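You operate a simulated robot arm through the tools that you are given. There is no shell and no other tool. Be economical: measure what you need, move in short steps, check, and stop when the job is done.

The job below is to be done with a simulated robot arm. You get a single attempt, and the scene is never put back.

Task
Shut the grey door. Fetch the green block from the air box end of the side bench and set it on the top of the long table. Put the tall green cap on the deck of the green pallet. Put the pane with a green edge on the air box end of the side bench away on the top of the long table. Put one of the blue block with holes from the press end of the side bench on the cover plate. Take the purple box and leave it on the bay between the guides. Take the purple cap and leave it on the front of the nozzle bench. The order is free.

Only the result counts: the job must be done as asked and must still hold three seconds after the hand-in. Knocking over, shifting, dropping, spilling or breaking anything else fails it. Lids that push on must go on centred and level and be pressed home; caps that screw on are set level and turned clockwise until they are tight.

Robot
A 7-joint arm with a vacuum gripper on a trunk, on a base that drives. Base frame: it is fixed to the floor where the robot stands at the start and does not move with it; the origin is under the middle of the robot, x ahead of it, y to its left, z up. Readings come in mm, degrees, newtons and seconds.
Its first joint turns from -166.0 to 166.0 degrees. Places, roughly: bay between the guides [600, -5800, 400]; blue block with holes (8x4x4 cm) [2900, -6400, 900]; cover plate (25x21x2 cm) [2800, -6200, 900]; deck of the green pallet [600, -5800, 400]; front of the nozzle bench (15x85 cm) [-5540, -260, 820]; green block (8x5x4 cm) [2500, -5500, 900]; grey door [900, 200, 1000]; pane with a green edge (24x20x2 cm) [2700, -5700, 900]; purple box (10x10x4 cm) [2300, -5800, 900]; purple cap (5x5x3 cm) [-4200, -700, 800]; tall green cap (5x5x4 cm) [2500, -5800, 900]; top of the long table [1500, -2400, 800]. Payload 1.06 kg.
Tool frame: the origin (TCP) lies in the middle of the cups' lips, and z points out of the cups. The gripper has 1 cup of 24 mm across, covering 24 by 24 mm (tool x, y); the bellows give 8 mm. With the vacuum on, a cup seals on a smooth face that it is pressed against (1 to 4 N); it does not hold porous or soft things. The pull reaches 23 N.
Orientation is told as [roll, pitch, yaw] about the base's x, y, z axes, in that order, counted from this pose: with the cups facing straight down, the tool's x points along the base's -x, its y along +y and its z along -z.

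Tools
- The arm moves only by the tool send_rows. Its argument "moves" is a list of rows, each a list of 7 numbers: the shift along the tool's x, y, z in units of 40 mm (1.0 is 40 mm), then the turn, a rotation vector about the tool's x, y, z in units of 4 degrees (1.0 is 4 degrees), then the vacuum: 1 switches it on, 0 off. In form: [[x, y, z, ax, ay, az, vac], ...]. A call has 1 to 20 rows; each row shifts and turns the commanded pose from where the row before left it, along the tool's axes as they then stand. A call with a number of a shift or a turn outside -1 to 1 is refused whole. A row lasts 0.2 s, in which the tool goes at most 50 mm and 8.6 degrees; a call with a longer step from one row to the next is refused whole, and so is a gripper value outside its range. Where a pose cannot be reached the arm comes as near as it can. A force on the tool above 40 N (or 10 N above the force at the start of the call, whichever is more), or a blocked arm, ends the call early, and 0.2 s more pass. The pull builds up within a second once a cup has sealed. Time passes only in rows, and 0.2 s behind the last, so rows that do not move give it time. The reply holds the time, the measured pose of the TCP, the force on the tool along the base axes and the pull of the vacuum, in the units named above and with some noise, with the torque about the TCP (base axes, N m) and any sound that the robot's microphone picked up, and new pictures: "pictures" is both (left out), scene, wrist or none.
- Cameras (640 x 400 px; columns grow to the right, rows downward): "scene" is now at [177.1, 159.9, 1499.5]; the picture's right is [-0.53, -0.85, 0.00], its down [-0.41, 0.26, -0.88] and it looks along [0.74, -0.47, -0.48] (base axes); focal length 255 px, centre (320, 200). "wrist" rides on the gripper at [78, 19, -96] in the tool frame; the picture's right is [-0.24, 0.97, 0.00], its down [-0.71, -0.17, -0.69] and it looks along [-0.67, -0.16, 0.73] (tool axes); focal length 243 px, centre (320, 200). There is no depth. A picture from a camera that has moved, and an enlarged one, comes with that camera's place and axes in the base frame and with its lens.
- base_move(legs): drives the robot by 1 to 6 legs, each [ahead, left, turn to the left] in mm, mm and degrees, along the robot's own axes; the way and the turn of a leg run together, so that a leg with both is an arc; at most 1500 mm and 180 degrees a leg. The arm and the cameras ride along, it lands a little off, and it stops where it bumps. It gives what a move gives, and a new picture of the scene camera.
- aim_head(pan, tilt): turns the head with the scene camera to pan (to the left, within 120 degrees either way) and tilt (down, from -29 to 69), counted from straight ahead of the robot. It gives what a move gives, and a new picture of the scene camera.
- inspect(camera, box): a new picture of the part [left, top, right, bottom] of that camera's present view, enlarged. The clock stands still meanwhile.
- sign_off(): hands the job in; it is judged then, once.

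Work in short steps. Places have to be worked out from the pictures, the camera data and where the tool is seen: move nearer, look again, correct. Check each grasp and each placing, and mend what went wrong. You have 196 turns and 260 pictures in all, those below and enlarged ones among them. Switch the vacuum off and draw the arm clear of the work before you hand the job in, unless the task says otherwise; then end with one line.

The tools are called after "Request:" by a JSON object that holds its "method" and its "body". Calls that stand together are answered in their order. send_rows: Moves the arm, as the interface text tells. Its arguments: {"type":"object","properties":{"moves":{"type":"array","items":{"type":"array","items":{"type":"number"}}},"pictures":{"type":"string","enum":["both","scene","wrist","none"]}},"required":["moves"]} The other tools are called the same way: base_move (legs) drives the base; aim_head (pan, tilt) turns the head that bears the scene camera; inspect (camera, box) takes an enlarged picture of a part of a camera's view; sign_off () hands the job in.

At the start:

```text
time_s: 0.0
eef_pos: [565.6, -168.8, 1235.3]
orientation: [0.0, 0.0, 0.0]
contact_force: [-0.3, 0.4, -0.1]
wrist_torque: [0.0, -0.01, -0.03]
pull: 0.0
robot x, y, heading: [2.0, 0.9, 0.0]
head pan, tilt: [-32.1, 28.8]
```

scene: 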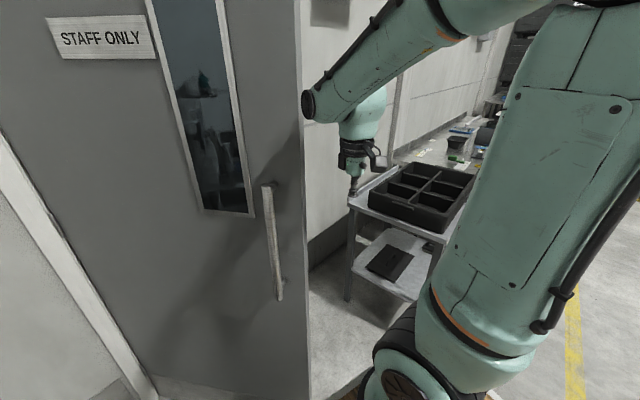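
wrist: 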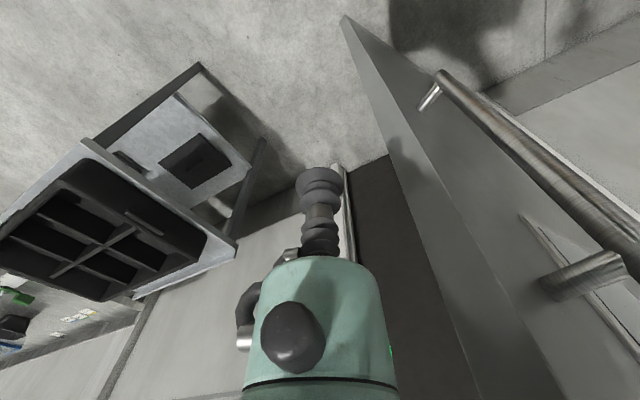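

The door stands ahead, left of the arm, seemingly swung open towards me. I look around first to understand its hinge and frame.

Request:
{"method": "aim_head", "body": {"pan": 20, "tilt": 25}}

Request:
{"method": "aim_head", "body": {"pan": -100, "tilt": 20}}

```text
time_s: 1.2
eef_pos: [564.8, -169.5, 1234.9]
orientation: [-0.1, -0.1, 0.0]
contact_force: [0.3, -0.1, -0.2]
wrist_torque: [-0.02, -0.01, 0.0]
pull: 0.1
robot x, y, heading: [1.4, -2.2, 0.1]
head pan, tilt: [20.0, 25.0]
camera scene: at [186.7, 239.7, 1505.4], right [0.34, -0.94, 0.0], down [-0.4, -0.14, -0.91], along [0.85, 0.31, -0.42], focal length 255 px, centre (320, 200)
```

scene: 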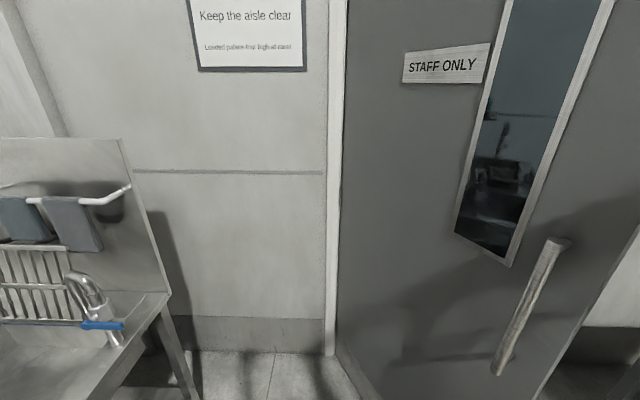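

```text
time_s: 3.2
eef_pos: [564.5, -169.1, 1234.3]
orientation: [0.0, 0.1, -0.1]
contact_force: [-0.7, 0.2, 0.7]
wrist_torque: [0.01, -0.01, 0.01]
pull: 0.0
robot x, y, heading: [0.5, -0.6, 0.2]
head pan, tilt: [-100.0, 20.0]
camera scene: at [84.0, 116.5, 1513.5], right [-0.98, 0.17, 0.0], down [0.06, 0.34, -0.94], along [-0.16, -0.93, -0.34], focal length 255 px, centre (320, 200)
```

scene: 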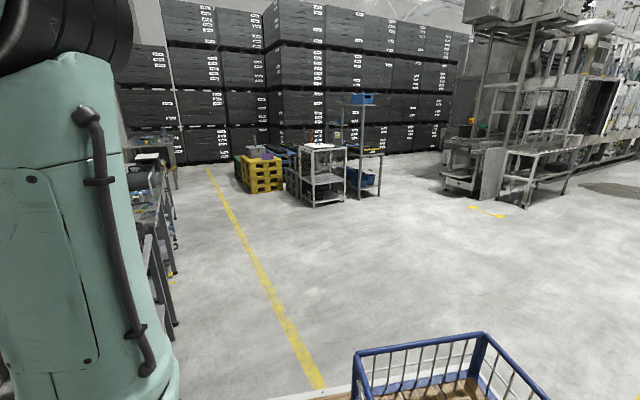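

The door hinges at its left jamb (about [1165, 537]) and is open about 43° towards me. I will point the tool ahead and push the door above its handle.

Request:
{"method": "send_rows", "body": {"moves": [[-0.9, 0.25, 0, 0, 0, 0, 0], [-0.9, 0.25, 0, 0, 0, 0, 0], [-0.9, 0.25, 0, 0, 0, 0, 0], [-0.9, 0.25, 0, 0, 0, 0, 0], [0, 0, 0, 0, -1, 0, 0], [0, 0, 0, 0, -1, 0, 0], [0, 0, 0, 0, -1, 0, 0], [0, 0, 0, 0, -1, 0, 0], [0, 0, 0, 0, -1, 0, 0], [0, 0, 0, 0, -1, 0, 0], [0, 0, 0, 0, -1, 0, 0], [0, 0, 0, 0, -1, 0, 0], [0, 0, 0, 0, -1, 0, 0], [0, 0, 0, 0, -1, 0, 0], [0, 0, 0, 0, -1, 0, 0], [0, 0, 0, 0, -1, 0, 0], [0, 0, 0, 0, -1, 0, 0], [0, 0, 0, 0, -1, 0, 0], [0, 0, 0, 0, -1, 0, 0]], "pictures": "wrist"}}

Request:
{"method": "aim_head", "body": {"pan": -10, "tilt": 20}}

```text
time_s: 7.2
eef_pos: [709.2, -128.9, 1234.1]
orientation: [-0.1, -60.0, 0.0]
contact_force: [0.1, -0.7, 0.1]
wrist_torque: [-0.02, 0.01, -0.03]
pull: 0.1
robot x, y, heading: [-4.6, 3.4, 0.2]
head pan, tilt: [-100.0, 20.0]
camera wrist: at [586.4, -110.5, 1214.3], right [0.12, 0.97, 0.2], down [-0.24, -0.17, 0.96], along [0.96, -0.16, 0.21], focal length 243 px, centre (320, 200)
```

wrist: 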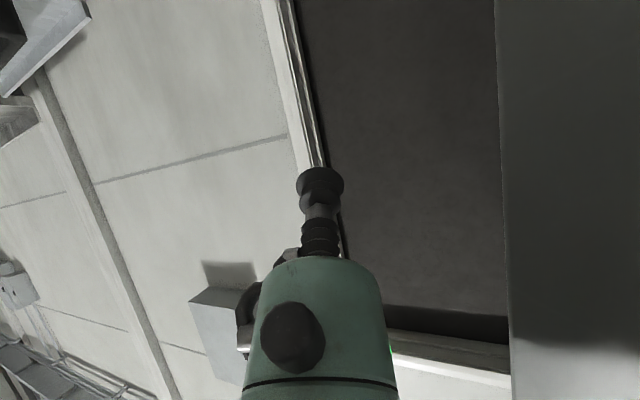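

```text
time_s: 8.9
eef_pos: [709.5, -128.1, 1234.6]
orientation: [-0.1, -60.0, 0.0]
contact_force: [0.5, -0.2, 0.4]
wrist_torque: [0.02, -0.02, 0.01]
pull: 0.0
robot x, y, heading: [-0.7, -0.2, -0.1]
head pan, tilt: [-10.0, 20.0]
camera scene: at [191.8, 192.1, 1513.5], right [-0.17, -0.98, 0.0], down [-0.34, 0.06, -0.94], along [0.93, -0.16, -0.34], focal length 255 px, centre (320, 200)
```

scene: 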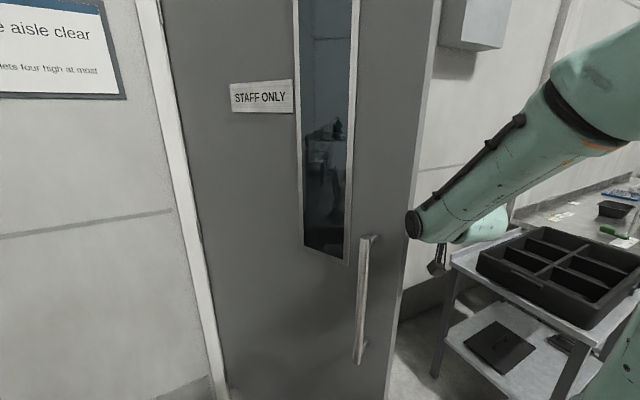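

Triangulating both cameras puts the door's free edge near [645, -78], so my tool is at the far side of it. I back the base away, then bring the tool to the near face.

Request:
{"method": "base_move", "body": {"legs": [[-300, 0, 0]]}}

Request:
{"method": "send_rows", "body": {"moves": [[0, 1, 0, 0, -1, 0, 0], [0, 1, 0, 0, -1, 0, 0], [0, 1, 0, 0, -1, 0, 0], [0, 0.8, 0, 0, -1, 0, 0], [0, 0, 0, 0, -1, 0, 0], [0, 0, 0, 0, -1, 0, 0]], "pictures": "both"}}

```text
time_s: 10.9
eef_pos: [406.7, -130.6, 1234.7]
orientation: [0.0, -59.9, -0.2]
contact_force: [0.5, -0.1, -0.5]
wrist_torque: [0.03, -0.01, 0.01]
pull: 0.1
robot x, y, heading: [-301.8, 2.6, -0.2]
head pan, tilt: [-10.0, 20.0]
camera scene: at [-108.4, 191.9, 1513.5], right [-0.18, -0.98, 0.0], down [-0.34, 0.06, -0.94], along [0.92, -0.17, -0.34], focal length 255 px, centre (320, 200)
```

scene: 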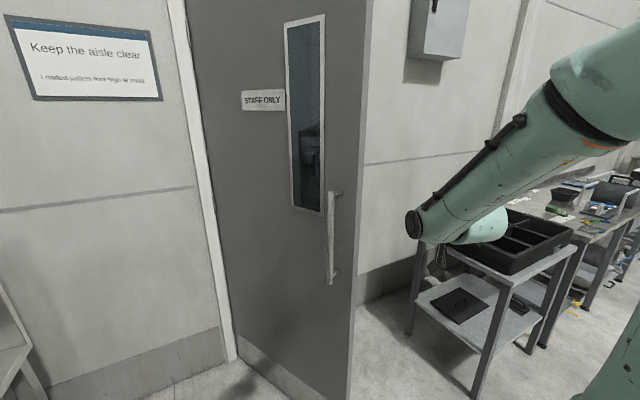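

```text
time_s: 12.3
eef_pos: [409.5, 21.6, 1234.4]
orientation: [0.4, -84.0, -0.6]
contact_force: [0.0, 0.0, 0.0]
wrist_torque: [-0.01, -0.02, 0.0]
pull: 0.1
robot x, y, heading: [-297.8, 1.1, -0.2]
head pan, tilt: [-10.0, 20.0]
camera scene: at [-108.5, 191.9, 1513.6], right [-0.18, -0.98, 0.0], down [-0.34, 0.06, -0.94], along [0.92, -0.17, -0.34], focal length 255 px, centre (320, 200)
camera wrist: at [305.1, 40.5, 1166.5], right [0.03, 0.97, 0.23], down [-0.61, -0.17, 0.77], along [0.79, -0.16, 0.59], focal length 243 px, centre (320, 200)
```

scene: 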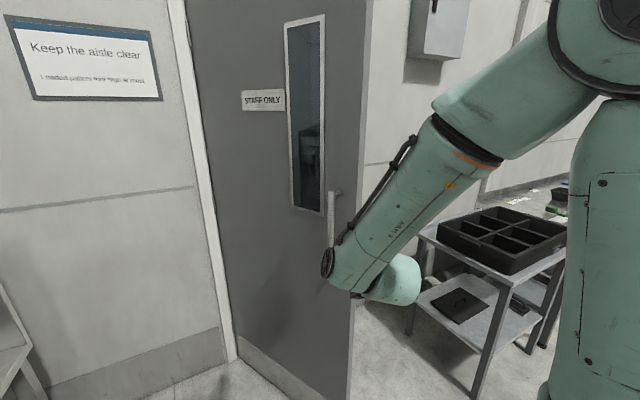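
wrist: 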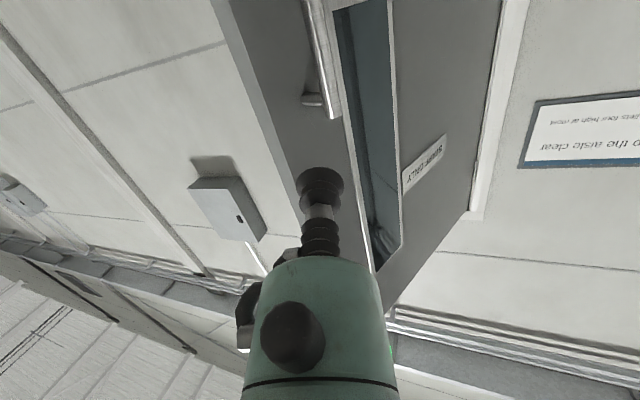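

The handle's top is about z 1247, so I raise the tool above it, straighten it and turn it a bit to the right.

Request:
{"method": "send_rows", "body": {"moves": [[-1, -0.3, 0, 0, -0.5, 0, 0], [-1, -0.3, 0, 0, -0.5, 0, 0], [-0.5, -0.4, 0, 0, -0.5, 0, 0], [0, 0, 0, 1, 0, 0, 0], [0, 0, 0, 1, 0, 0, 0], [0, 0, 0, 1, 0, 0, 0], [0, 0, 0, 1, 0, 0, 0]], "pictures": "none"}}

Request:
{"method": "base_move", "body": {"legs": [[220, 0, 0]]}}

Request:
{"method": "inspect", "body": {"camera": "wrist", "box": [0, 0, 640, 400]}}

```text
time_s: 13.9
eef_pos: [415.5, -18.7, 1332.6]
orientation: [125.3, -90.0, -141.6]
contact_force: [0.9, 0.0, -0.1]
wrist_torque: [0.01, 0.0, -0.01]
pull: 0.1
robot x, y, heading: [-302.2, 0.6, -0.3]
head pan, tilt: [-10.0, 20.0]
```

```text
time_s: 15.6
eef_pos: [640.1, -22.8, 1333.3]
orientation: [50.3, -89.9, -66.7]
contact_force: [-0.3, -0.3, 0.2]
wrist_torque: [-0.03, -0.01, -0.01]
pull: 0.1
robot x, y, heading: [-75.7, 0.3, -0.6]
head pan, tilt: [-10.0, 20.0]
camera scene: at [116.6, 190.1, 1513.5], right [-0.18, -0.98, 0.0], down [-0.34, 0.06, -0.94], along [0.92, -0.17, -0.34], focal length 255 px, centre (320, 200)
```

scene: 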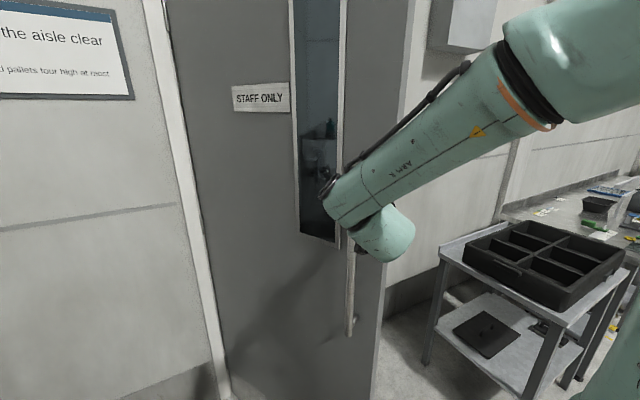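

```text
1.00 times, centred on (320, 200) of wrist (not enlarged: the box is as wide or as high as the picture)
camera zoom: at [553.2, 22.3, 1255.0], right [0.27, 0.93, 0.24], down [-0.71, 0.03, 0.71], along [0.65, -0.36, 0.67], focal length 243 px, centre (320, 200)
```

zoom: 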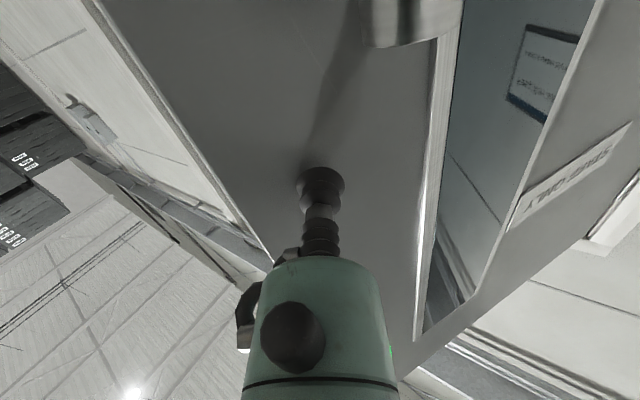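

The cup faces the strip between window and edge, above the handle. I push ahead along the tool.

Request:
{"method": "send_rows", "body": {"moves": [[0, 0, 0.8, 0, 0, 0, 0], [0, 0, 0.8, 0, 0, 0, 0], [0, 0, 0.8, 0, 0, 0, 0], [0, 0, 0.8, 0, 0, 0, 0], [0, 0, 0.8, 0, 0, 0, 0], [0, 0, 0.8, 0, 0, 0, 0], [0, 0, 0.8, 0, 0, 0, 0]], "pictures": "both"}}

```text
time_s: 17.2
eef_pos: [854.8, -86.5, 1334.4]
orientation: [160.3, -90.0, -176.7]
contact_force: [-0.1, -0.4, 0.6]
wrist_torque: [0.02, 0.0, 0.0]
pull: 0.1
robot x, y, heading: [-75.6, -0.8, -0.5]
head pan, tilt: [-10.0, 20.0]
camera scene: at [116.2, 190.2, 1513.6], right [-0.18, -0.98, 0.0], down [-0.34, 0.06, -0.94], along [0.92, -0.17, -0.34], focal length 255 px, centre (320, 200)
camera wrist: at [769.3, -41.8, 1255.8], right [0.27, 0.93, 0.24], down [-0.71, 0.03, 0.71], along [0.65, -0.36, 0.67], focal length 243 px, centre (320, 200)
```

scene: 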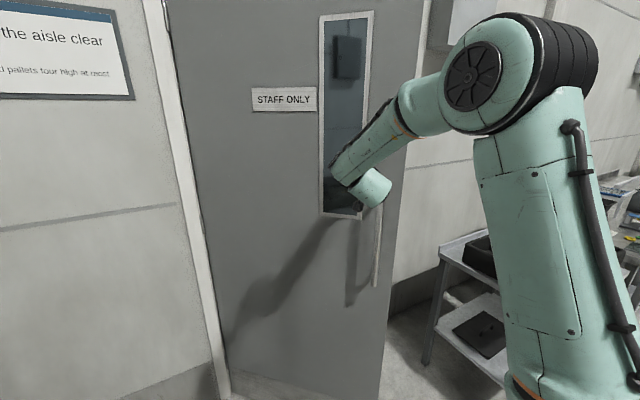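
wrist: 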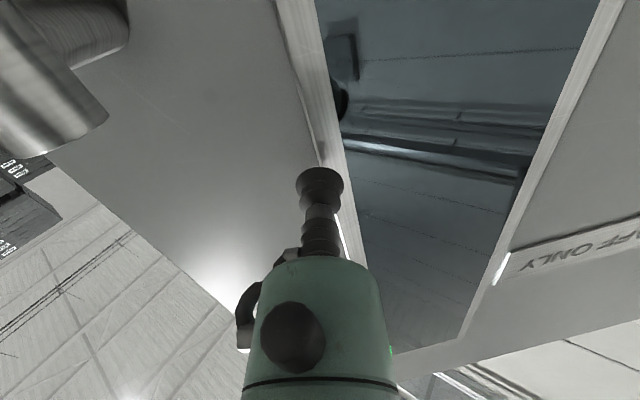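

The door is swinging with the push. I drive on ahead with the arm as a ram.

Request:
{"method": "base_move", "body": {"legs": [[300, -20, 0]]}}

Request:
{"method": "inspect", "body": {"camera": "wrist", "box": [0, 0, 640, 400]}}

```text
time_s: 19.2
eef_pos: [1156.3, -104.5, 1333.9]
orientation: [55.5, -90.0, -71.6]
contact_force: [-0.9, 0.1, -1.1]
wrist_torque: [0.01, 0.03, -0.02]
pull: 0.1
robot x, y, heading: [223.0, -22.7, -0.1]
head pan, tilt: [-10.0, 20.0]
camera scene: at [415.2, 169.1, 1513.5], right [-0.18, -0.98, 0.0], down [-0.34, 0.06, -0.94], along [0.92, -0.17, -0.34], focal length 255 px, centre (320, 200)
```

scene: 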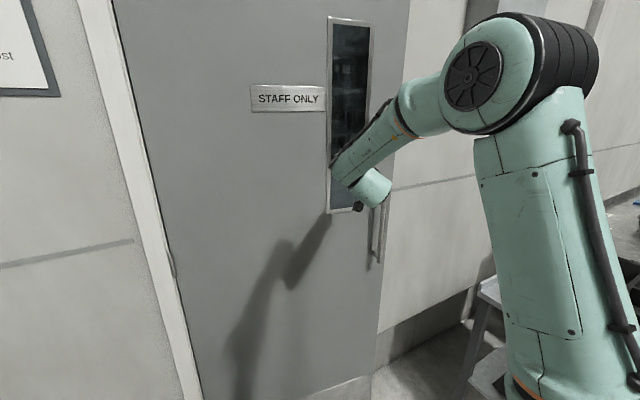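

```text
1.00 times, centred on (320, 200) of wrist (not enlarged: the box is as wide or as high as the picture)
camera zoom: at [1068.5, -60.8, 1255.5], right [0.27, 0.93, 0.24], down [-0.71, 0.03, 0.71], along [0.65, -0.36, 0.67], focal length 243 px, centre (320, 200)
```

zoom: 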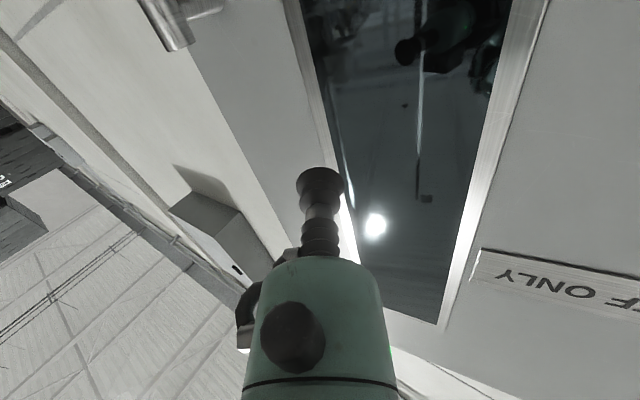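

It is nearly shut (about 10–20° left). I turn the tool to face the door and press on.

Request:
{"method": "send_rows", "body": {"moves": [[0, 0, 0, -1, 0, 0, 0], [0, 0, 0, -1, 0, 0, 0], [0, 0, 0, -1, 0, 0, 0], [0, 0, 0, -1, 0, 0, 0], [0, 0, 0, -1, 0, 0, 0], [0, 0, 0, -1, 0, 0, 0], [0, 0, 0, -1, 0, 0, 0]], "pictures": "none"}}

Request:
{"method": "base_move", "body": {"legs": [[130, 0, 0]]}}

Request:
{"method": "send_rows", "body": {"moves": [[0, 0, 0.4, 0, 0, 0, 0], [0, 0, 0.4, 0, 0, 0, 0], [0, 0, 0.4, 0, 0, 0, 0], [0, 0, 0.4, 0, 0, 0, 0]], "pictures": "both"}}

```text
time_s: 20.9
eef_pos: [1155.0, -106.3, 1333.0]
orientation: [-171.8, -90.0, -176.4]
contact_force: [-0.3, 0.4, -0.3]
wrist_torque: [0.0, 0.0, 0.02]
pull: 0.0
robot x, y, heading: [219.3, -21.8, -0.1]
head pan, tilt: [-10.0, 20.0]
```

```text
time_s: 22.1
eef_pos: [1285.4, -107.8, 1333.6]
orientation: [73.1, -90.0, -61.5]
contact_force: [-0.6, 0.4, 0.9]
wrist_torque: [-0.01, 0.0, -0.01]
pull: 0.2
robot x, y, heading: [353.9, -21.4, -0.3]
head pan, tilt: [-10.0, 20.0]
camera scene: at [546.4, 168.1, 1513.5], right [-0.18, -0.98, 0.0], down [-0.34, 0.06, -0.94], along [0.92, -0.17, -0.34], focal length 255 px, centre (320, 200)
```

scene: 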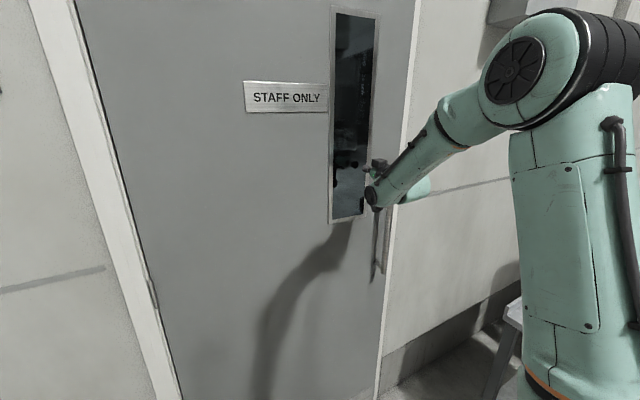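

```text
time_s: 23.1
eef_pos: [1347.7, -94.7, 1333.2]
orientation: [58.3, -90.1, -46.6]
contact_force: [0.1, -0.1, 0.5]
wrist_torque: [0.04, 0.02, -0.02]
pull: 0.0
robot x, y, heading: [353.2, -22.5, -0.3]
head pan, tilt: [-10.0, 20.0]
camera scene: at [546.0, 168.0, 1513.6], right [-0.18, -0.98, 0.0], down [-0.34, 0.06, -0.94], along [0.92, -0.17, -0.34], focal length 255 px, centre (320, 200)
camera wrist: at [1249.6, -96.2, 1254.6], right [-0.2, 0.95, 0.24], down [-0.64, -0.31, 0.71], along [0.75, -0.01, 0.67], focal length 243 px, centre (320, 200)
```

scene: 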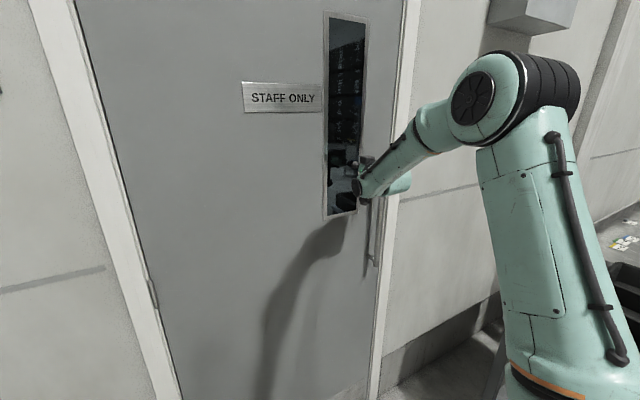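
wrist: 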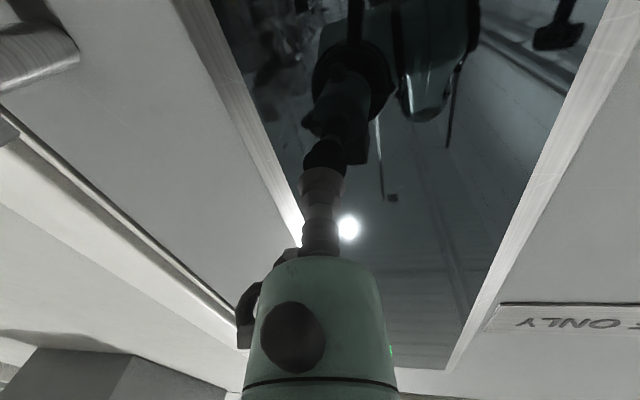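

Almost shut. I drive a little on and then press with the arm until the force shows the door is home.

Request:
{"method": "base_move", "body": {"legs": [[30, 0, 0]]}}

Request:
{"method": "send_rows", "body": {"moves": [[0, 0, 0.3, 0, 0, 0, 0], [0, 0, 0.3, 0, 0, 0, 0], [0, 0, 0.3, 0, 0, 0, 0]], "pictures": "both"}}

```text
time_s: 24.1
eef_pos: [1371.6, -95.4, 1331.8]
orientation: [17.3, -89.8, -5.6]
contact_force: [-25.1, 0.9, 2.3]
wrist_torque: [0.02, 0.08, -0.15]
pull: 0.1
robot x, y, heading: [377.9, -24.2, -0.1]
head pan, tilt: [-10.0, 20.0]
stopped in leg 1: the force on the tool passed its limit at 58 N (the readings are from after the stop); the commanded pose is now the measured one
camera scene: at [570.4, 168.0, 1513.8], right [-0.18, -0.98, 0.0], down [-0.34, 0.06, -0.94], along [0.92, -0.17, -0.34], focal length 255 px, centre (320, 200)
```

scene: 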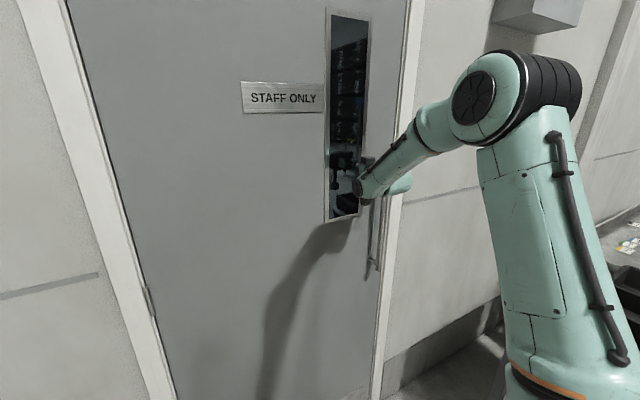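

```text
time_s: 24.3
eef_pos: [1371.9, -95.8, 1332.5]
orientation: [12.2, -89.7, -0.7]
contact_force: [-33.7, 1.3, 3.4]
wrist_torque: [-0.09, 0.05, -0.14]
pull: 0.2
robot x, y, heading: [380.6, -24.3, -0.5]
head pan, tilt: [-10.0, 20.0]
stopped in row 1: the force on the tool passed its limit at 52 N (the readings are from after the stop); the commanded pose is now the measured one
camera scene: at [569.4, 167.9, 1513.8], right [-0.18, -0.98, 0.0], down [-0.34, 0.06, -0.94], along [0.92, -0.17, -0.34], focal length 255 px, centre (320, 200)
camera wrist: at [1272.2, -97.3, 1254.5], right [-0.19, 0.95, 0.24], down [-0.63, -0.3, 0.71], along [0.75, -0.01, 0.66], focal length 243 px, centre (320, 200)
```

scene: 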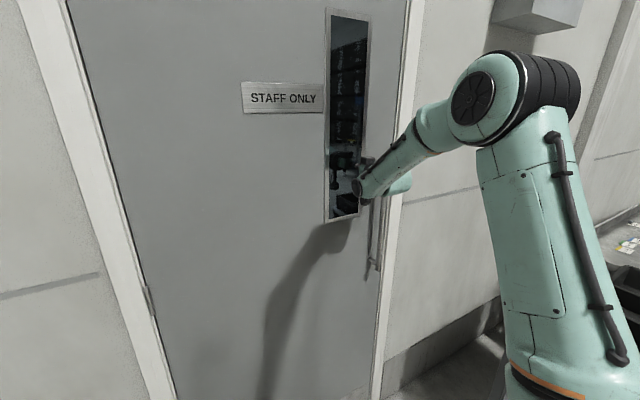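
wrist: 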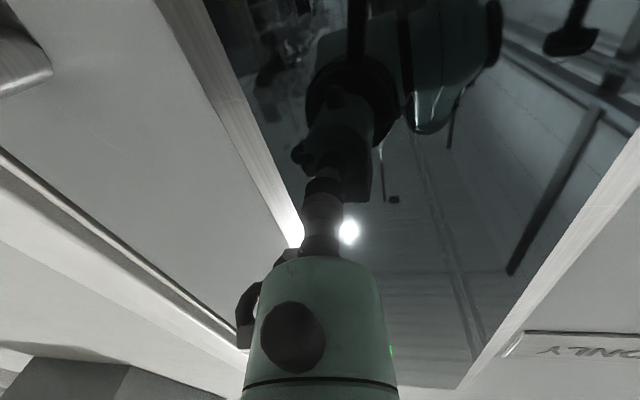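

Force rose over 50 N without motion: the door is home. I back off and turn the tool down again.

Request:
{"method": "send_rows", "body": {"moves": [[0, 0, -0.5, 0, 0, 0, 0], [0, 0, -1, 0, 0, 0, 0], [0, 0, -1, 0, 0, 0, 0], [0, 0, -1, 0, 0, 0, 0], [0, 0, -1, 1, 0, 0, 0], [0, 0, -1, 1, 0, 0, 0], [0, 0, -1, 1, 0, 0, 0]], "pictures": "none"}}

Request:
{"method": "base_move", "body": {"legs": [[-500, -20, 0]]}}

Request:
{"method": "send_rows", "body": {"moves": [[0, 0, 0, 0, 1, 0, 0], [0, 0, 0, 0, 1, 0, 0], [0, 0, 0, 0, 1, 0, 0], [0, 0, 0, 0, 1, 0, 0], [0, 0, 0, 0, 1, 0, 0], [0, 0, 0, 0, 1, 0, 0], [0, 0, 0, 0, 1, 0, 0], [0, 0, 0, 0, 1, 0, 0], [0, 0, 0, 0, 1, 0, 0], [0, 0, 0, 0, 1, 0, 0], [0, 0, 0, 0, 1, 0, 0], [0, 0, 0, 0, 1, 0, 0], [0, 0, 0, 0, 1, 0, 0], [0, 0, 0, 0, 1, 0, 0], [0, 0, 0, 0, 1, 0, 0], [0, 0, 0, 0, 1, 0, 0], [0, 0, 0, 0, 1, 0, 0], [0, 0, 0, 0, 1, 0, 0], [0, 0, 0, 0, 1, 0, 0], [0, 0, 0, 0, 1, 0, 0]], "pictures": "none"}}

```text
time_s: 25.9
eef_pos: [1115.3, -141.4, 1332.3]
orientation: [-0.3, -89.6, -0.2]
contact_force: [0.3, -0.3, -0.5]
wrist_torque: [0.02, 0.01, 0.01]
pull: 0.1
robot x, y, heading: [382.7, -24.8, -0.0]
head pan, tilt: [-10.0, 20.0]
```

```text
time_s: 28.8
eef_pos: [625.4, -154.0, 1332.3]
orientation: [-1.0, -89.5, 0.9]
contact_force: [-0.3, -0.2, 1.3]
wrist_torque: [0.01, 0.0, 0.03]
pull: 0.0
robot x, y, heading: [-111.6, -42.5, -0.1]
head pan, tilt: [-10.0, 20.0]
camera scene: at [79.1, 150.5, 1513.5], right [-0.17, -0.98, 0.0], down [-0.34, 0.06, -0.94], along [0.93, -0.16, -0.34], focal length 255 px, centre (320, 200)
```

scene: 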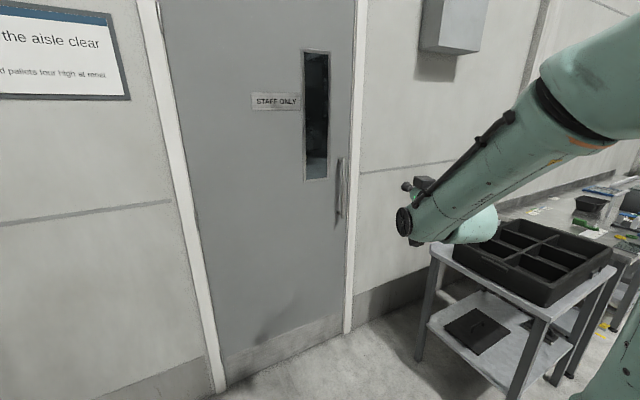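

```text
time_s: 33.0
eef_pos: [626.1, -154.4, 1332.4]
orientation: [0.0, -9.6, -0.1]
contact_force: [0.9, -0.4, -0.4]
wrist_torque: [0.0, 0.0, 0.03]
pull: 0.0
robot x, y, heading: [-114.0, -44.5, 0.0]
head pan, tilt: [-10.0, 20.0]
```

The door is shut. Now I finish levelling the tool and look towards the right-hand side.

Request:
{"method": "send_rows", "body": {"moves": [[0, 0, 0, 0, 0.8, 0, 0], [0, 0, 0, 0, 0.8, 0, 0], [0, 0, 0, 0, 0.8, 0, 0]], "pictures": "none"}}

Request:
{"method": "aim_head", "body": {"pan": -78, "tilt": 15}}

Request:
{"method": "aim_head", "body": {"pan": -118, "tilt": 30}}

```text
time_s: 33.8
eef_pos: [625.2, -155.2, 1331.7]
orientation: [0.0, 0.0, -0.1]
contact_force: [0.0, -0.5, -0.4]
wrist_torque: [0.02, -0.01, 0.01]
pull: 0.1
robot x, y, heading: [-110.0, -46.2, 0.0]
head pan, tilt: [-10.0, 20.0]
```

```text
time_s: 35.2
eef_pos: [627.4, -153.7, 1331.8]
orientation: [-0.1, 0.1, -0.1]
contact_force: [-0.1, -1.1, 0.4]
wrist_torque: [-0.01, 0.0, 0.02]
pull: 0.1
robot x, y, heading: [-111.5, -42.6, -0.3]
head pan, tilt: [-78.0, 15.0]
camera scene: at [7.0, 75.3, 1521.7], right [-0.98, -0.21, 0.0], down [-0.05, 0.25, -0.97], along [0.2, -0.94, -0.26], focal length 255 px, centre (320, 200)
```

scene: 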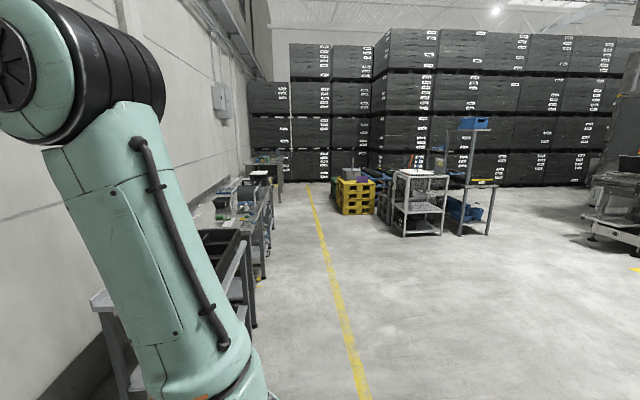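

```text
time_s: 36.3
eef_pos: [625.3, -154.0, 1331.6]
orientation: [0.0, -0.1, 0.0]
contact_force: [0.3, -0.4, -0.5]
wrist_torque: [0.01, 0.0, 0.0]
pull: 0.0
robot x, y, heading: [-109.8, -41.6, -0.1]
head pan, tilt: [-118.0, 30.0]
camera scene: at [-54.9, 86.7, 1497.5], right [-0.88, 0.47, 0.0], down [0.23, 0.44, -0.87], along [-0.41, -0.77, -0.5], focal length 255 px, centre (320, 200)
```

scene: 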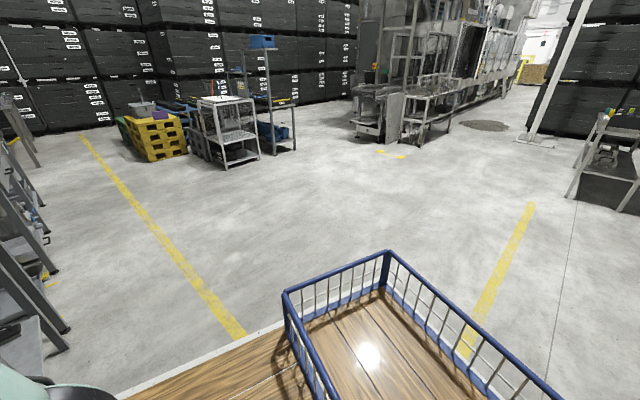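

A wooden deck with a wire basket seems to ride on the robot. I look steeply down to learn my own footprint.

Request:
{"method": "aim_head", "body": {"pan": -110, "tilt": 65}}

Request:
{"method": "aim_head", "body": {"pan": 110, "tilt": 45}}

```text
time_s: 37.3
eef_pos: [624.8, -154.9, 1331.7]
orientation: [0.0, 0.0, -0.1]
contact_force: [-0.7, 0.8, -0.6]
wrist_torque: [0.01, 0.02, 0.0]
pull: 0.0
robot x, y, heading: [-113.7, -40.6, -0.0]
head pan, tilt: [-110.0, 65.0]
camera scene: at [-33.3, 109.5, 1449.9], right [-0.94, 0.34, 0.0], down [0.31, 0.85, -0.42], along [-0.14, -0.4, -0.91], focal length 255 px, centre (320, 200)
```

scene: 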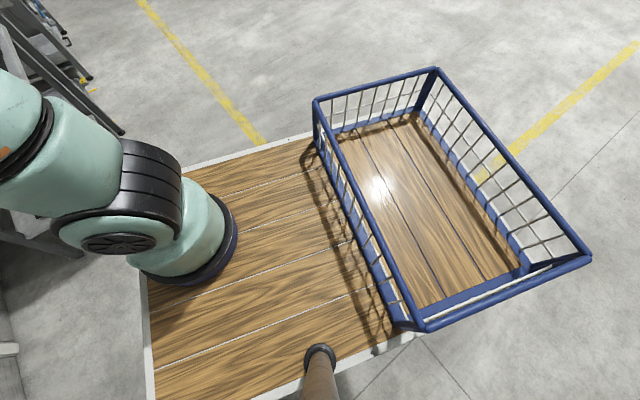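

```text
time_s: 40.5
eef_pos: [626.1, -154.9, 1332.1]
orientation: [-0.1, 0.0, -0.1]
contact_force: [0.0, 0.5, -0.2]
wrist_torque: [0.03, 0.0, -0.01]
pull: 0.0
robot x, y, heading: [-112.4, -40.3, 0.2]
head pan, tilt: [110.0, 45.0]
camera scene: at [-40.4, 243.0, 1474.9], right [0.94, 0.34, 0.0], down [0.24, -0.66, -0.71], along [-0.24, 0.66, -0.71], focal length 255 px, centre (320, 200)
```

scene: 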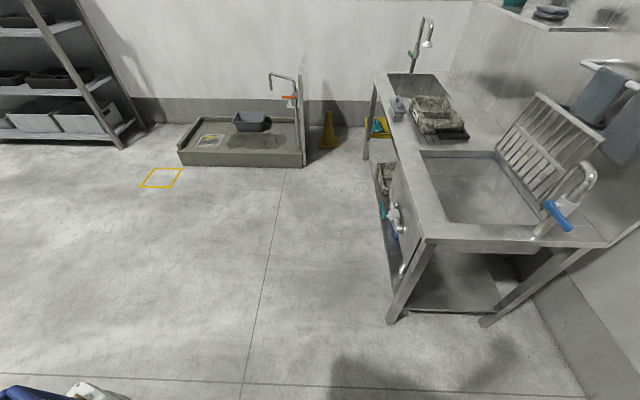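

My platform spans roughly ±400 by ±300 mm, with a basket aft. I turn right and drive down the aisle for a look at the far benches.

Request:
{"method": "base_move", "body": {"legs": [[0, 0, -90], [1500, 0, 0], [1500, 300, 0]]}}

Request:
{"method": "aim_head", "body": {"pan": 25, "tilt": 15}}

Request:
{"method": "aim_head", "body": {"pan": 80, "tilt": 25}}

```text
refused: leg 3 is longer than a leg can be; nothing moved
```

```text
time_s: 42.0
eef_pos: [625.4, -155.1, 1331.9]
orientation: [0.0, 0.0, 0.0]
contact_force: [-1.1, -0.3, -1.2]
wrist_torque: [0.03, 0.01, -0.03]
pull: 0.1
robot x, y, heading: [-110.7, -44.0, 0.0]
head pan, tilt: [25.0, 15.0]
camera scene: at [72.1, 206.2, 1521.7], right [0.42, -0.91, 0.0], down [-0.23, -0.11, -0.97], along [0.87, 0.41, -0.26], focal length 255 px, centre (320, 200)
```

scene: 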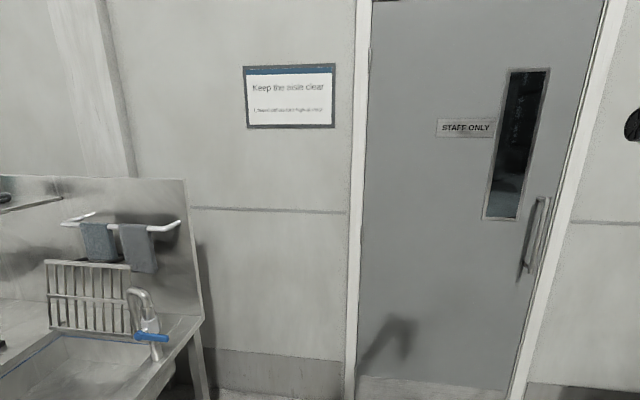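

```text
time_s: 43.3
eef_pos: [624.6, -154.4, 1331.2]
orientation: [-0.1, 0.0, -0.1]
contact_force: [0.2, 0.7, -1.8]
wrist_torque: [0.02, -0.01, -0.03]
pull: 0.0
robot x, y, heading: [-113.8, -40.1, -0.3]
head pan, tilt: [80.0, 25.0]
camera scene: at [3.5, 257.4, 1505.5], right [0.98, -0.17, 0.0], down [-0.07, -0.42, -0.91], along [0.16, 0.89, -0.42], focal length 255 px, centre (320, 200)
```

scene: 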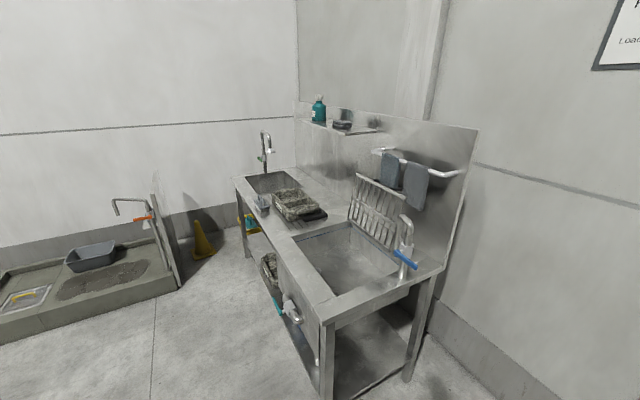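

One leg was too long; I resend it shorter.

Request:
{"method": "base_move", "body": {"legs": [[0, 0, -90], [1450, 0, 0], [1450, 300, 0]]}}

Request:
{"method": "aim_head", "body": {"pan": 25, "tilt": 15}}

Request:
{"method": "aim_head", "body": {"pan": 80, "tilt": 25}}

```text
time_s: 61.2
eef_pos: [-2.4, -3672.2, 1331.8]
orientation: [-0.1, -0.1, -92.3]
contact_force: [-0.4, -0.2, 1.2]
wrist_torque: [0.01, 0.0, -0.03]
pull: 0.0
robot x, y, heading: [136.6, -2937.5, -92.2]
head pan, tilt: [80.0, 25.0]
camera scene: at [435.5, -3069.2, 1505.5], right [-0.21, -0.98, 0.0], down [-0.41, 0.09, -0.91], along [0.89, -0.19, -0.42], focal length 255 px, centre (320, 200)
```

scene: 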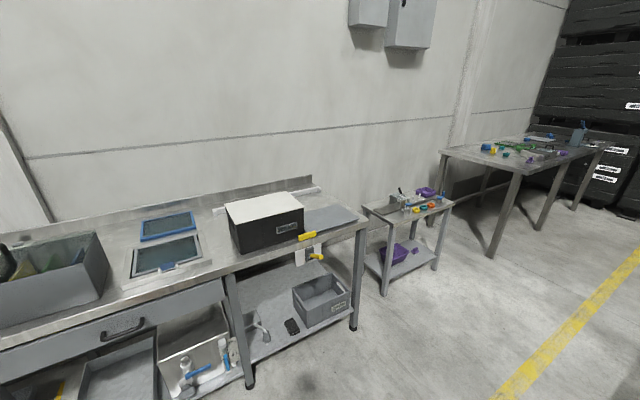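

```text
time_s: 62.5
eef_pos: [-2.0, -3671.8, 1331.6]
orientation: [0.1, 0.0, -92.3]
contact_force: [-0.2, -0.1, -0.8]
wrist_torque: [0.04, 0.0, 0.04]
pull: 0.1
robot x, y, heading: [137.2, -2942.2, -92.2]
head pan, tilt: [25.0, 15.0]
camera scene: at [381.7, -3135.8, 1521.7], right [-0.92, -0.39, 0.0], down [-0.1, 0.24, -0.97], along [0.37, -0.89, -0.26], focal length 255 px, centre (320, 200)
```

scene: 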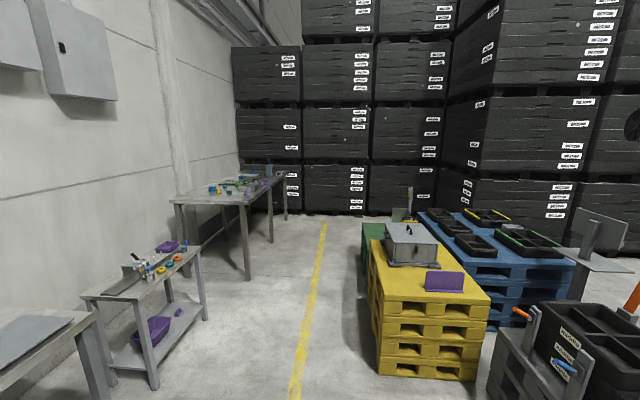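

```text
time_s: 63.7
eef_pos: [-2.3, -3672.0, 1331.8]
orientation: [0.0, 0.0, -92.4]
contact_force: [1.0, -0.3, -0.3]
wrist_torque: [-0.04, 0.01, 0.02]
pull: 0.1
robot x, y, heading: [140.9, -2942.0, -92.6]
head pan, tilt: [80.0, 25.0]
camera scene: at [435.5, -3069.3, 1505.5], right [-0.21, -0.98, 0.0], down [-0.41, 0.09, -0.91], along [0.89, -0.19, -0.42], focal length 255 px, centre (320, 200)
```

scene: 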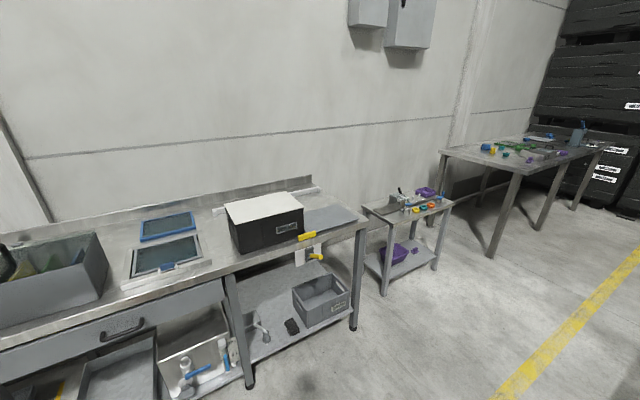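

I can see the side bench, its front edge running from about [2020, -5070] to [2565, -6850], and the pallets across the aisle. I drive into the aisle between them.

Request:
{"method": "base_move", "body": {"legs": [[908, 543, 0], [908, 543, 0]]}}

Request:
{"method": "aim_head", "body": {"pan": -5, "tilt": 28}}

```text
time_s: 74.1
eef_pos: [1055.5, -5497.9, 1331.6]
orientation: [0.0, 0.0, -90.9]
contact_force: [0.6, 0.5, -0.1]
wrist_torque: [-0.02, 0.02, -0.01]
pull: 0.1
robot x, y, heading: [1175.9, -4764.7, -90.7]
head pan, tilt: [80.0, 25.0]
camera scene: at [1477.4, -4884.2, 1505.4], right [-0.19, -0.98, 0.0], down [-0.42, 0.08, -0.91], along [0.89, -0.17, -0.42], focal length 255 px, centre (320, 200)
```

scene: 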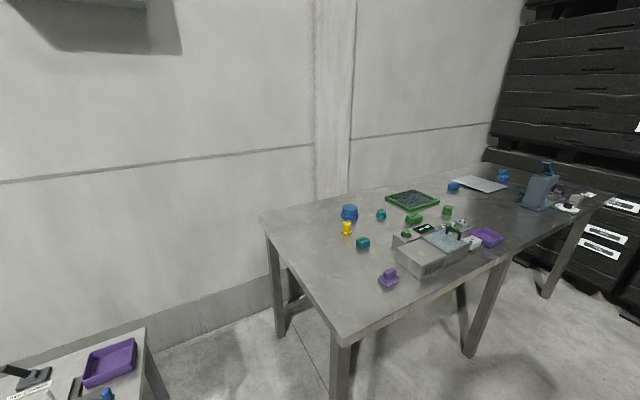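

```text
time_s: 75.7
eef_pos: [1054.1, -5498.7, 1331.7]
orientation: [0.0, -0.1, -91.0]
contact_force: [-0.2, 0.2, 0.1]
wrist_torque: [0.03, 0.0, 0.02]
pull: 0.1
robot x, y, heading: [1179.2, -4762.5, -91.0]
head pan, tilt: [-5.0, 28.0]
camera scene: at [1377.8, -4957.8, 1500.6], right [-0.99, 0.1, 0.0], down [0.05, 0.47, -0.88], along [-0.09, -0.88, -0.47], focal length 255 px, centre (320, 200)
```

scene: 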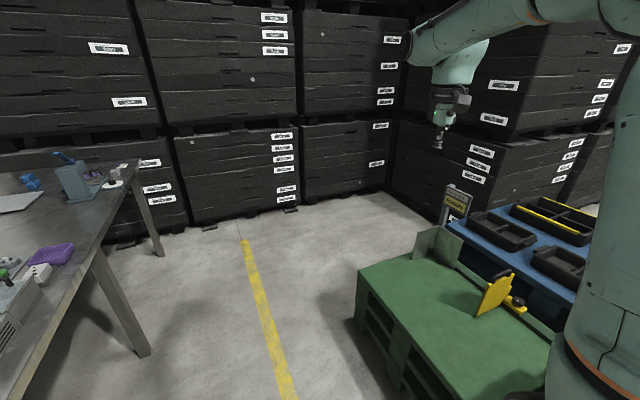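

Green pallet lies to the right of the aisle (edge x≈1030). I drive in front of the bench and turn to face it.

Request:
{"method": "base_move", "body": {"legs": [[1206, 402, 0], [0, 0, 108]]}}

Request:
{"method": "aim_head", "body": {"pan": 0, "tilt": 40}}

```text
time_s: 86.7
eef_pos: [2309.6, -5860.9, 1331.8]
orientation: [0.0, 0.0, 17.8]
contact_force: [-0.2, -0.1, -0.6]
wrist_torque: [-0.01, -0.02, 0.03]
pull: 0.1
robot x, y, heading: [1569.4, -5979.2, 17.8]
head pan, tilt: [-5.0, 28.0]
camera scene: at [1691.9, -5730.8, 1500.6], right [0.22, -0.97, 0.0], down [-0.46, -0.1, -0.88], along [0.86, 0.2, -0.47], focal length 255 px, centre (320, 200)
```

scene: 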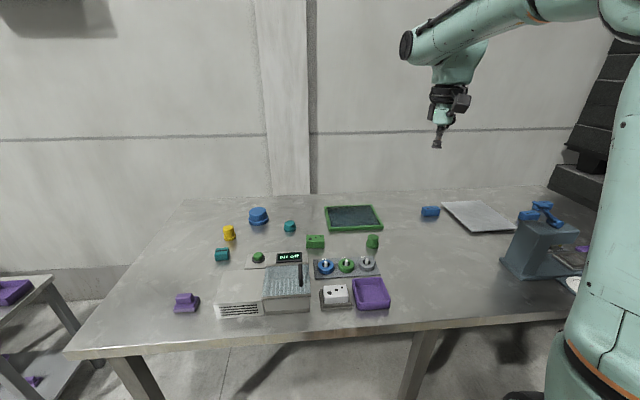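

```text
time_s: 87.4
eef_pos: [2308.2, -5860.1, 1332.0]
orientation: [0.0, 0.0, 17.7]
contact_force: [1.0, -0.3, 0.1]
wrist_torque: [0.02, -0.03, -0.02]
pull: 0.0
robot x, y, heading: [1574.7, -5980.8, 17.8]
head pan, tilt: [0.0, 40.0]
camera scene: at [1683.9, -5725.1, 1482.2], right [0.31, -0.95, 0.0], down [-0.61, -0.2, -0.77], along [0.73, 0.24, -0.64], focal length 255 px, centre (320, 200)
```

scene: 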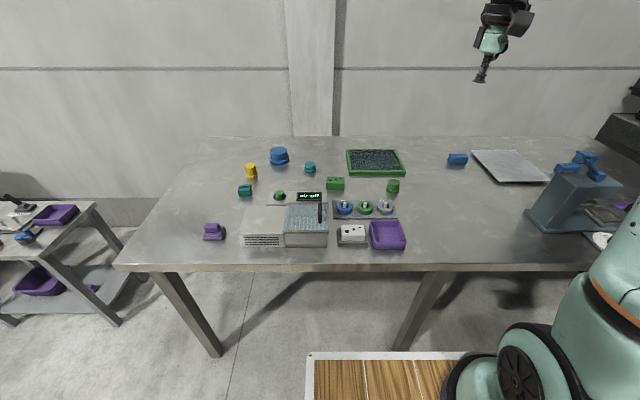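

Now I face the bench and see everything. I zoom in on the objects.

Request:
{"method": "inspect", "body": {"camera": "scene", "box": [190, 130, 430, 280]}}

Request:
{"method": "inspect", "body": {"camera": "scene", "box": [400, 120, 640, 270]}}

```text
2.67 times, centred on (310, 205) of scene
camera zoom: at [1683.9, -5725.1, 1482.2], right [0.31, -0.95, 0.0], down [-0.61, -0.2, -0.77], along [0.73, 0.24, -0.64], focal length 681 px, centre (347, 187)
```

zoom: 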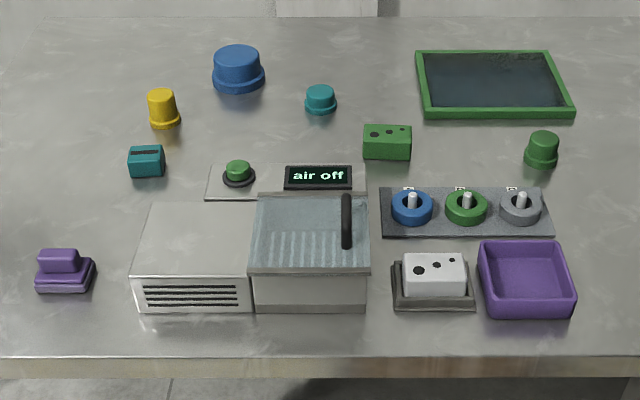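

```text
2.67 times, centred on (520, 195) of scene
camera zoom: at [1683.9, -5725.1, 1482.2], right [0.31, -0.95, 0.0], down [-0.61, -0.2, -0.77], along [0.73, 0.24, -0.64], focal length 681 px, centre (-213, 213)
```

zoom: 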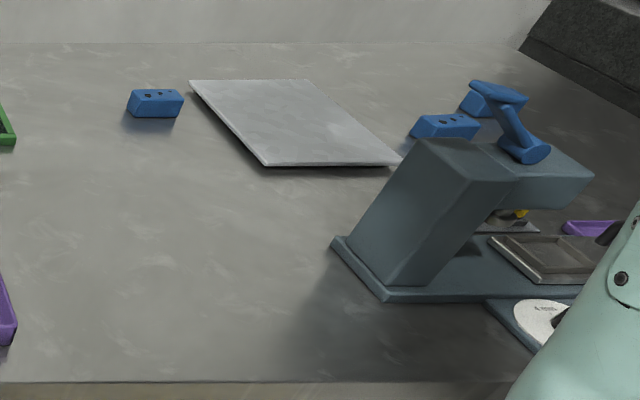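

I can identify everything. The deck is about bench height with its front about 380 mm ahead, so I drive up to hug the bench, shifted right for the blue block.

Request:
{"method": "base_move", "body": {"legs": [[0, -330, 0], [180, 0, 0]]}}

Request:
{"method": "aim_head", "body": {"pan": -10, "tilt": 45}}

```text
time_s: 90.7
eef_pos: [2584.3, -6114.3, 1332.1]
orientation: [0.0, -0.1, 17.6]
contact_force: [-0.1, -0.6, -0.7]
wrist_torque: [0.04, -0.01, 0.01]
pull: 0.0
robot x, y, heading: [1847.1, -6231.1, 17.8]
head pan, tilt: [0.0, 40.0]
camera scene: at [1959.3, -5977.2, 1482.1], right [0.31, -0.95, 0.0], down [-0.61, -0.2, -0.77], along [0.73, 0.23, -0.64], focal length 255 px, centre (320, 200)
```

scene: 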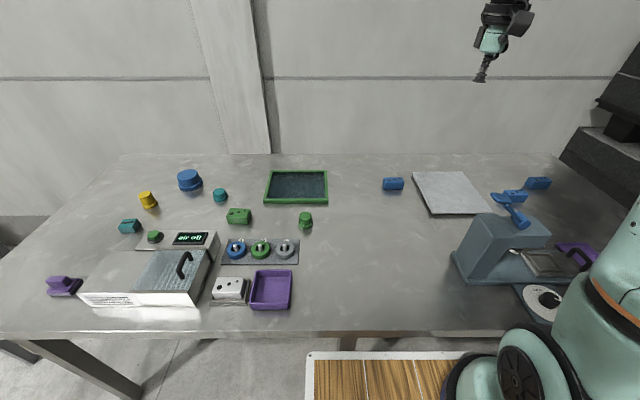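

```text
time_s: 91.4
eef_pos: [2584.2, -6114.7, 1331.7]
orientation: [0.0, 0.0, 17.7]
contact_force: [-0.3, 0.8, 0.5]
wrist_torque: [0.02, -0.02, 0.0]
pull: 0.0
robot x, y, heading: [1848.0, -6233.0, 18.1]
head pan, tilt: [-10.0, 45.0]
camera scene: at [1958.9, -5992.1, 1474.9], right [0.14, -0.99, 0.0], down [-0.7, -0.1, -0.71], along [0.7, 0.1, -0.71], focal length 255 px, centre (320, 200)
```

scene: 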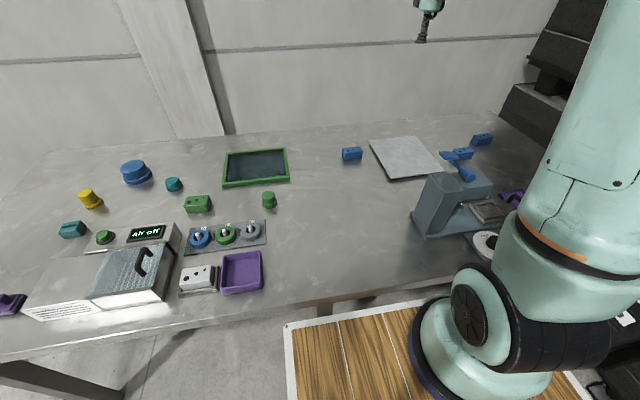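

The blue block triangulates to about [2758, -5992, top 938]. I move the cup above it and look with the wrist camera.

Request:
{"method": "send_rows", "body": {"moves": [[-0.73, 0.24, 0.88, 0, 0, 0, 0], [-0.73, 0.24, 0.88, 0, 0, 0, 0], [-0.73, 0.24, 0.88, 0, 0, 0, 0], [-0.73, 0.24, 0.88, 0, 0, 0, 0], [-0.73, 0.24, 0.88, 0, 0, 0, 0], [-0.73, 0.24, 0.88, 0, 0, 0, 0], [-0.73, 0.24, 0.88, 0, 0, 0, 0], [0, 0, 0, 0, 0, 0, 0]], "pictures": "both"}}

```text
time_s: 93.2
eef_pos: [2760.7, -5985.6, 1087.0]
orientation: [0.0, -0.1, 17.7]
contact_force: [-0.3, -0.3, -0.7]
wrist_torque: [0.0, 0.01, -0.02]
pull: 0.0
robot x, y, heading: [1844.5, -6227.3, 17.6]
head pan, tilt: [-10.0, 45.0]
camera scene: at [1958.7, -5992.2, 1474.9], right [0.14, -0.99, 0.0], down [-0.7, -0.1, -0.71], along [0.7, 0.1, -0.71], focal length 255 px, centre (320, 200)
camera wrist: at [2679.9, -5992.1, 1182.0], right [-0.07, 1.0, 0.0], down [0.73, 0.05, 0.69], along [0.68, 0.05, -0.73], focal length 243 px, centre (320, 200)
```

scene: 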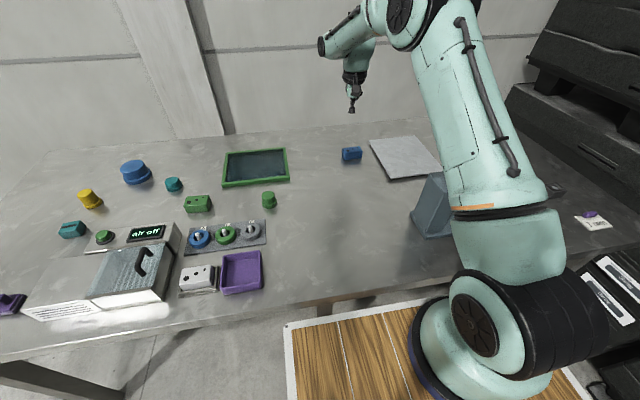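
wrist: 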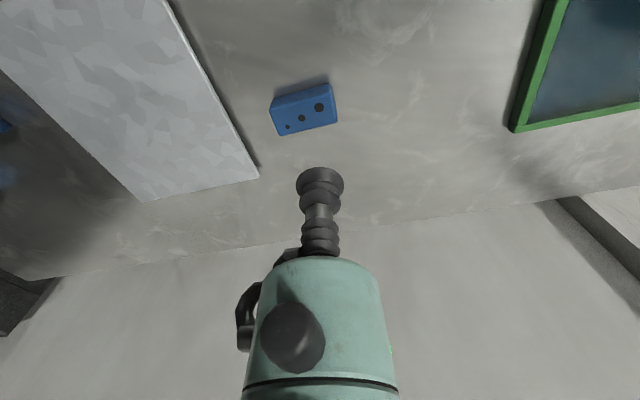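

The block is just nearer the robot than the cup. I zoom in to see the holes.

Request:
{"method": "inspect", "body": {"camera": "wrist", "box": [240, 60, 368, 140]}}

```text
5.00 times, centred on (304, 100) of wrist
camera zoom: at [2679.9, -5992.1, 1182.0], right [-0.07, 1.0, 0.0], down [0.73, 0.05, 0.69], along [0.68, 0.05, -0.73], focal length 1213 px, centre (400, 700)
```

zoom: 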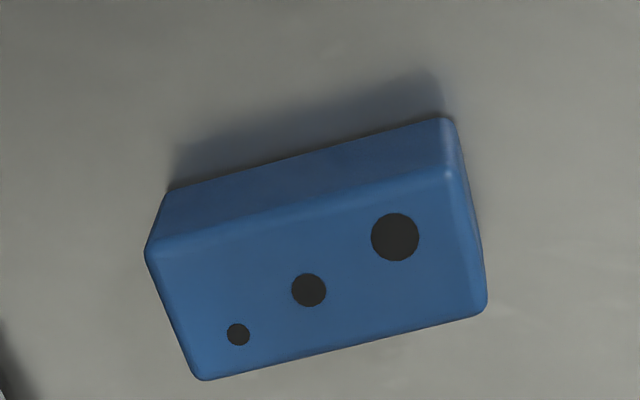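

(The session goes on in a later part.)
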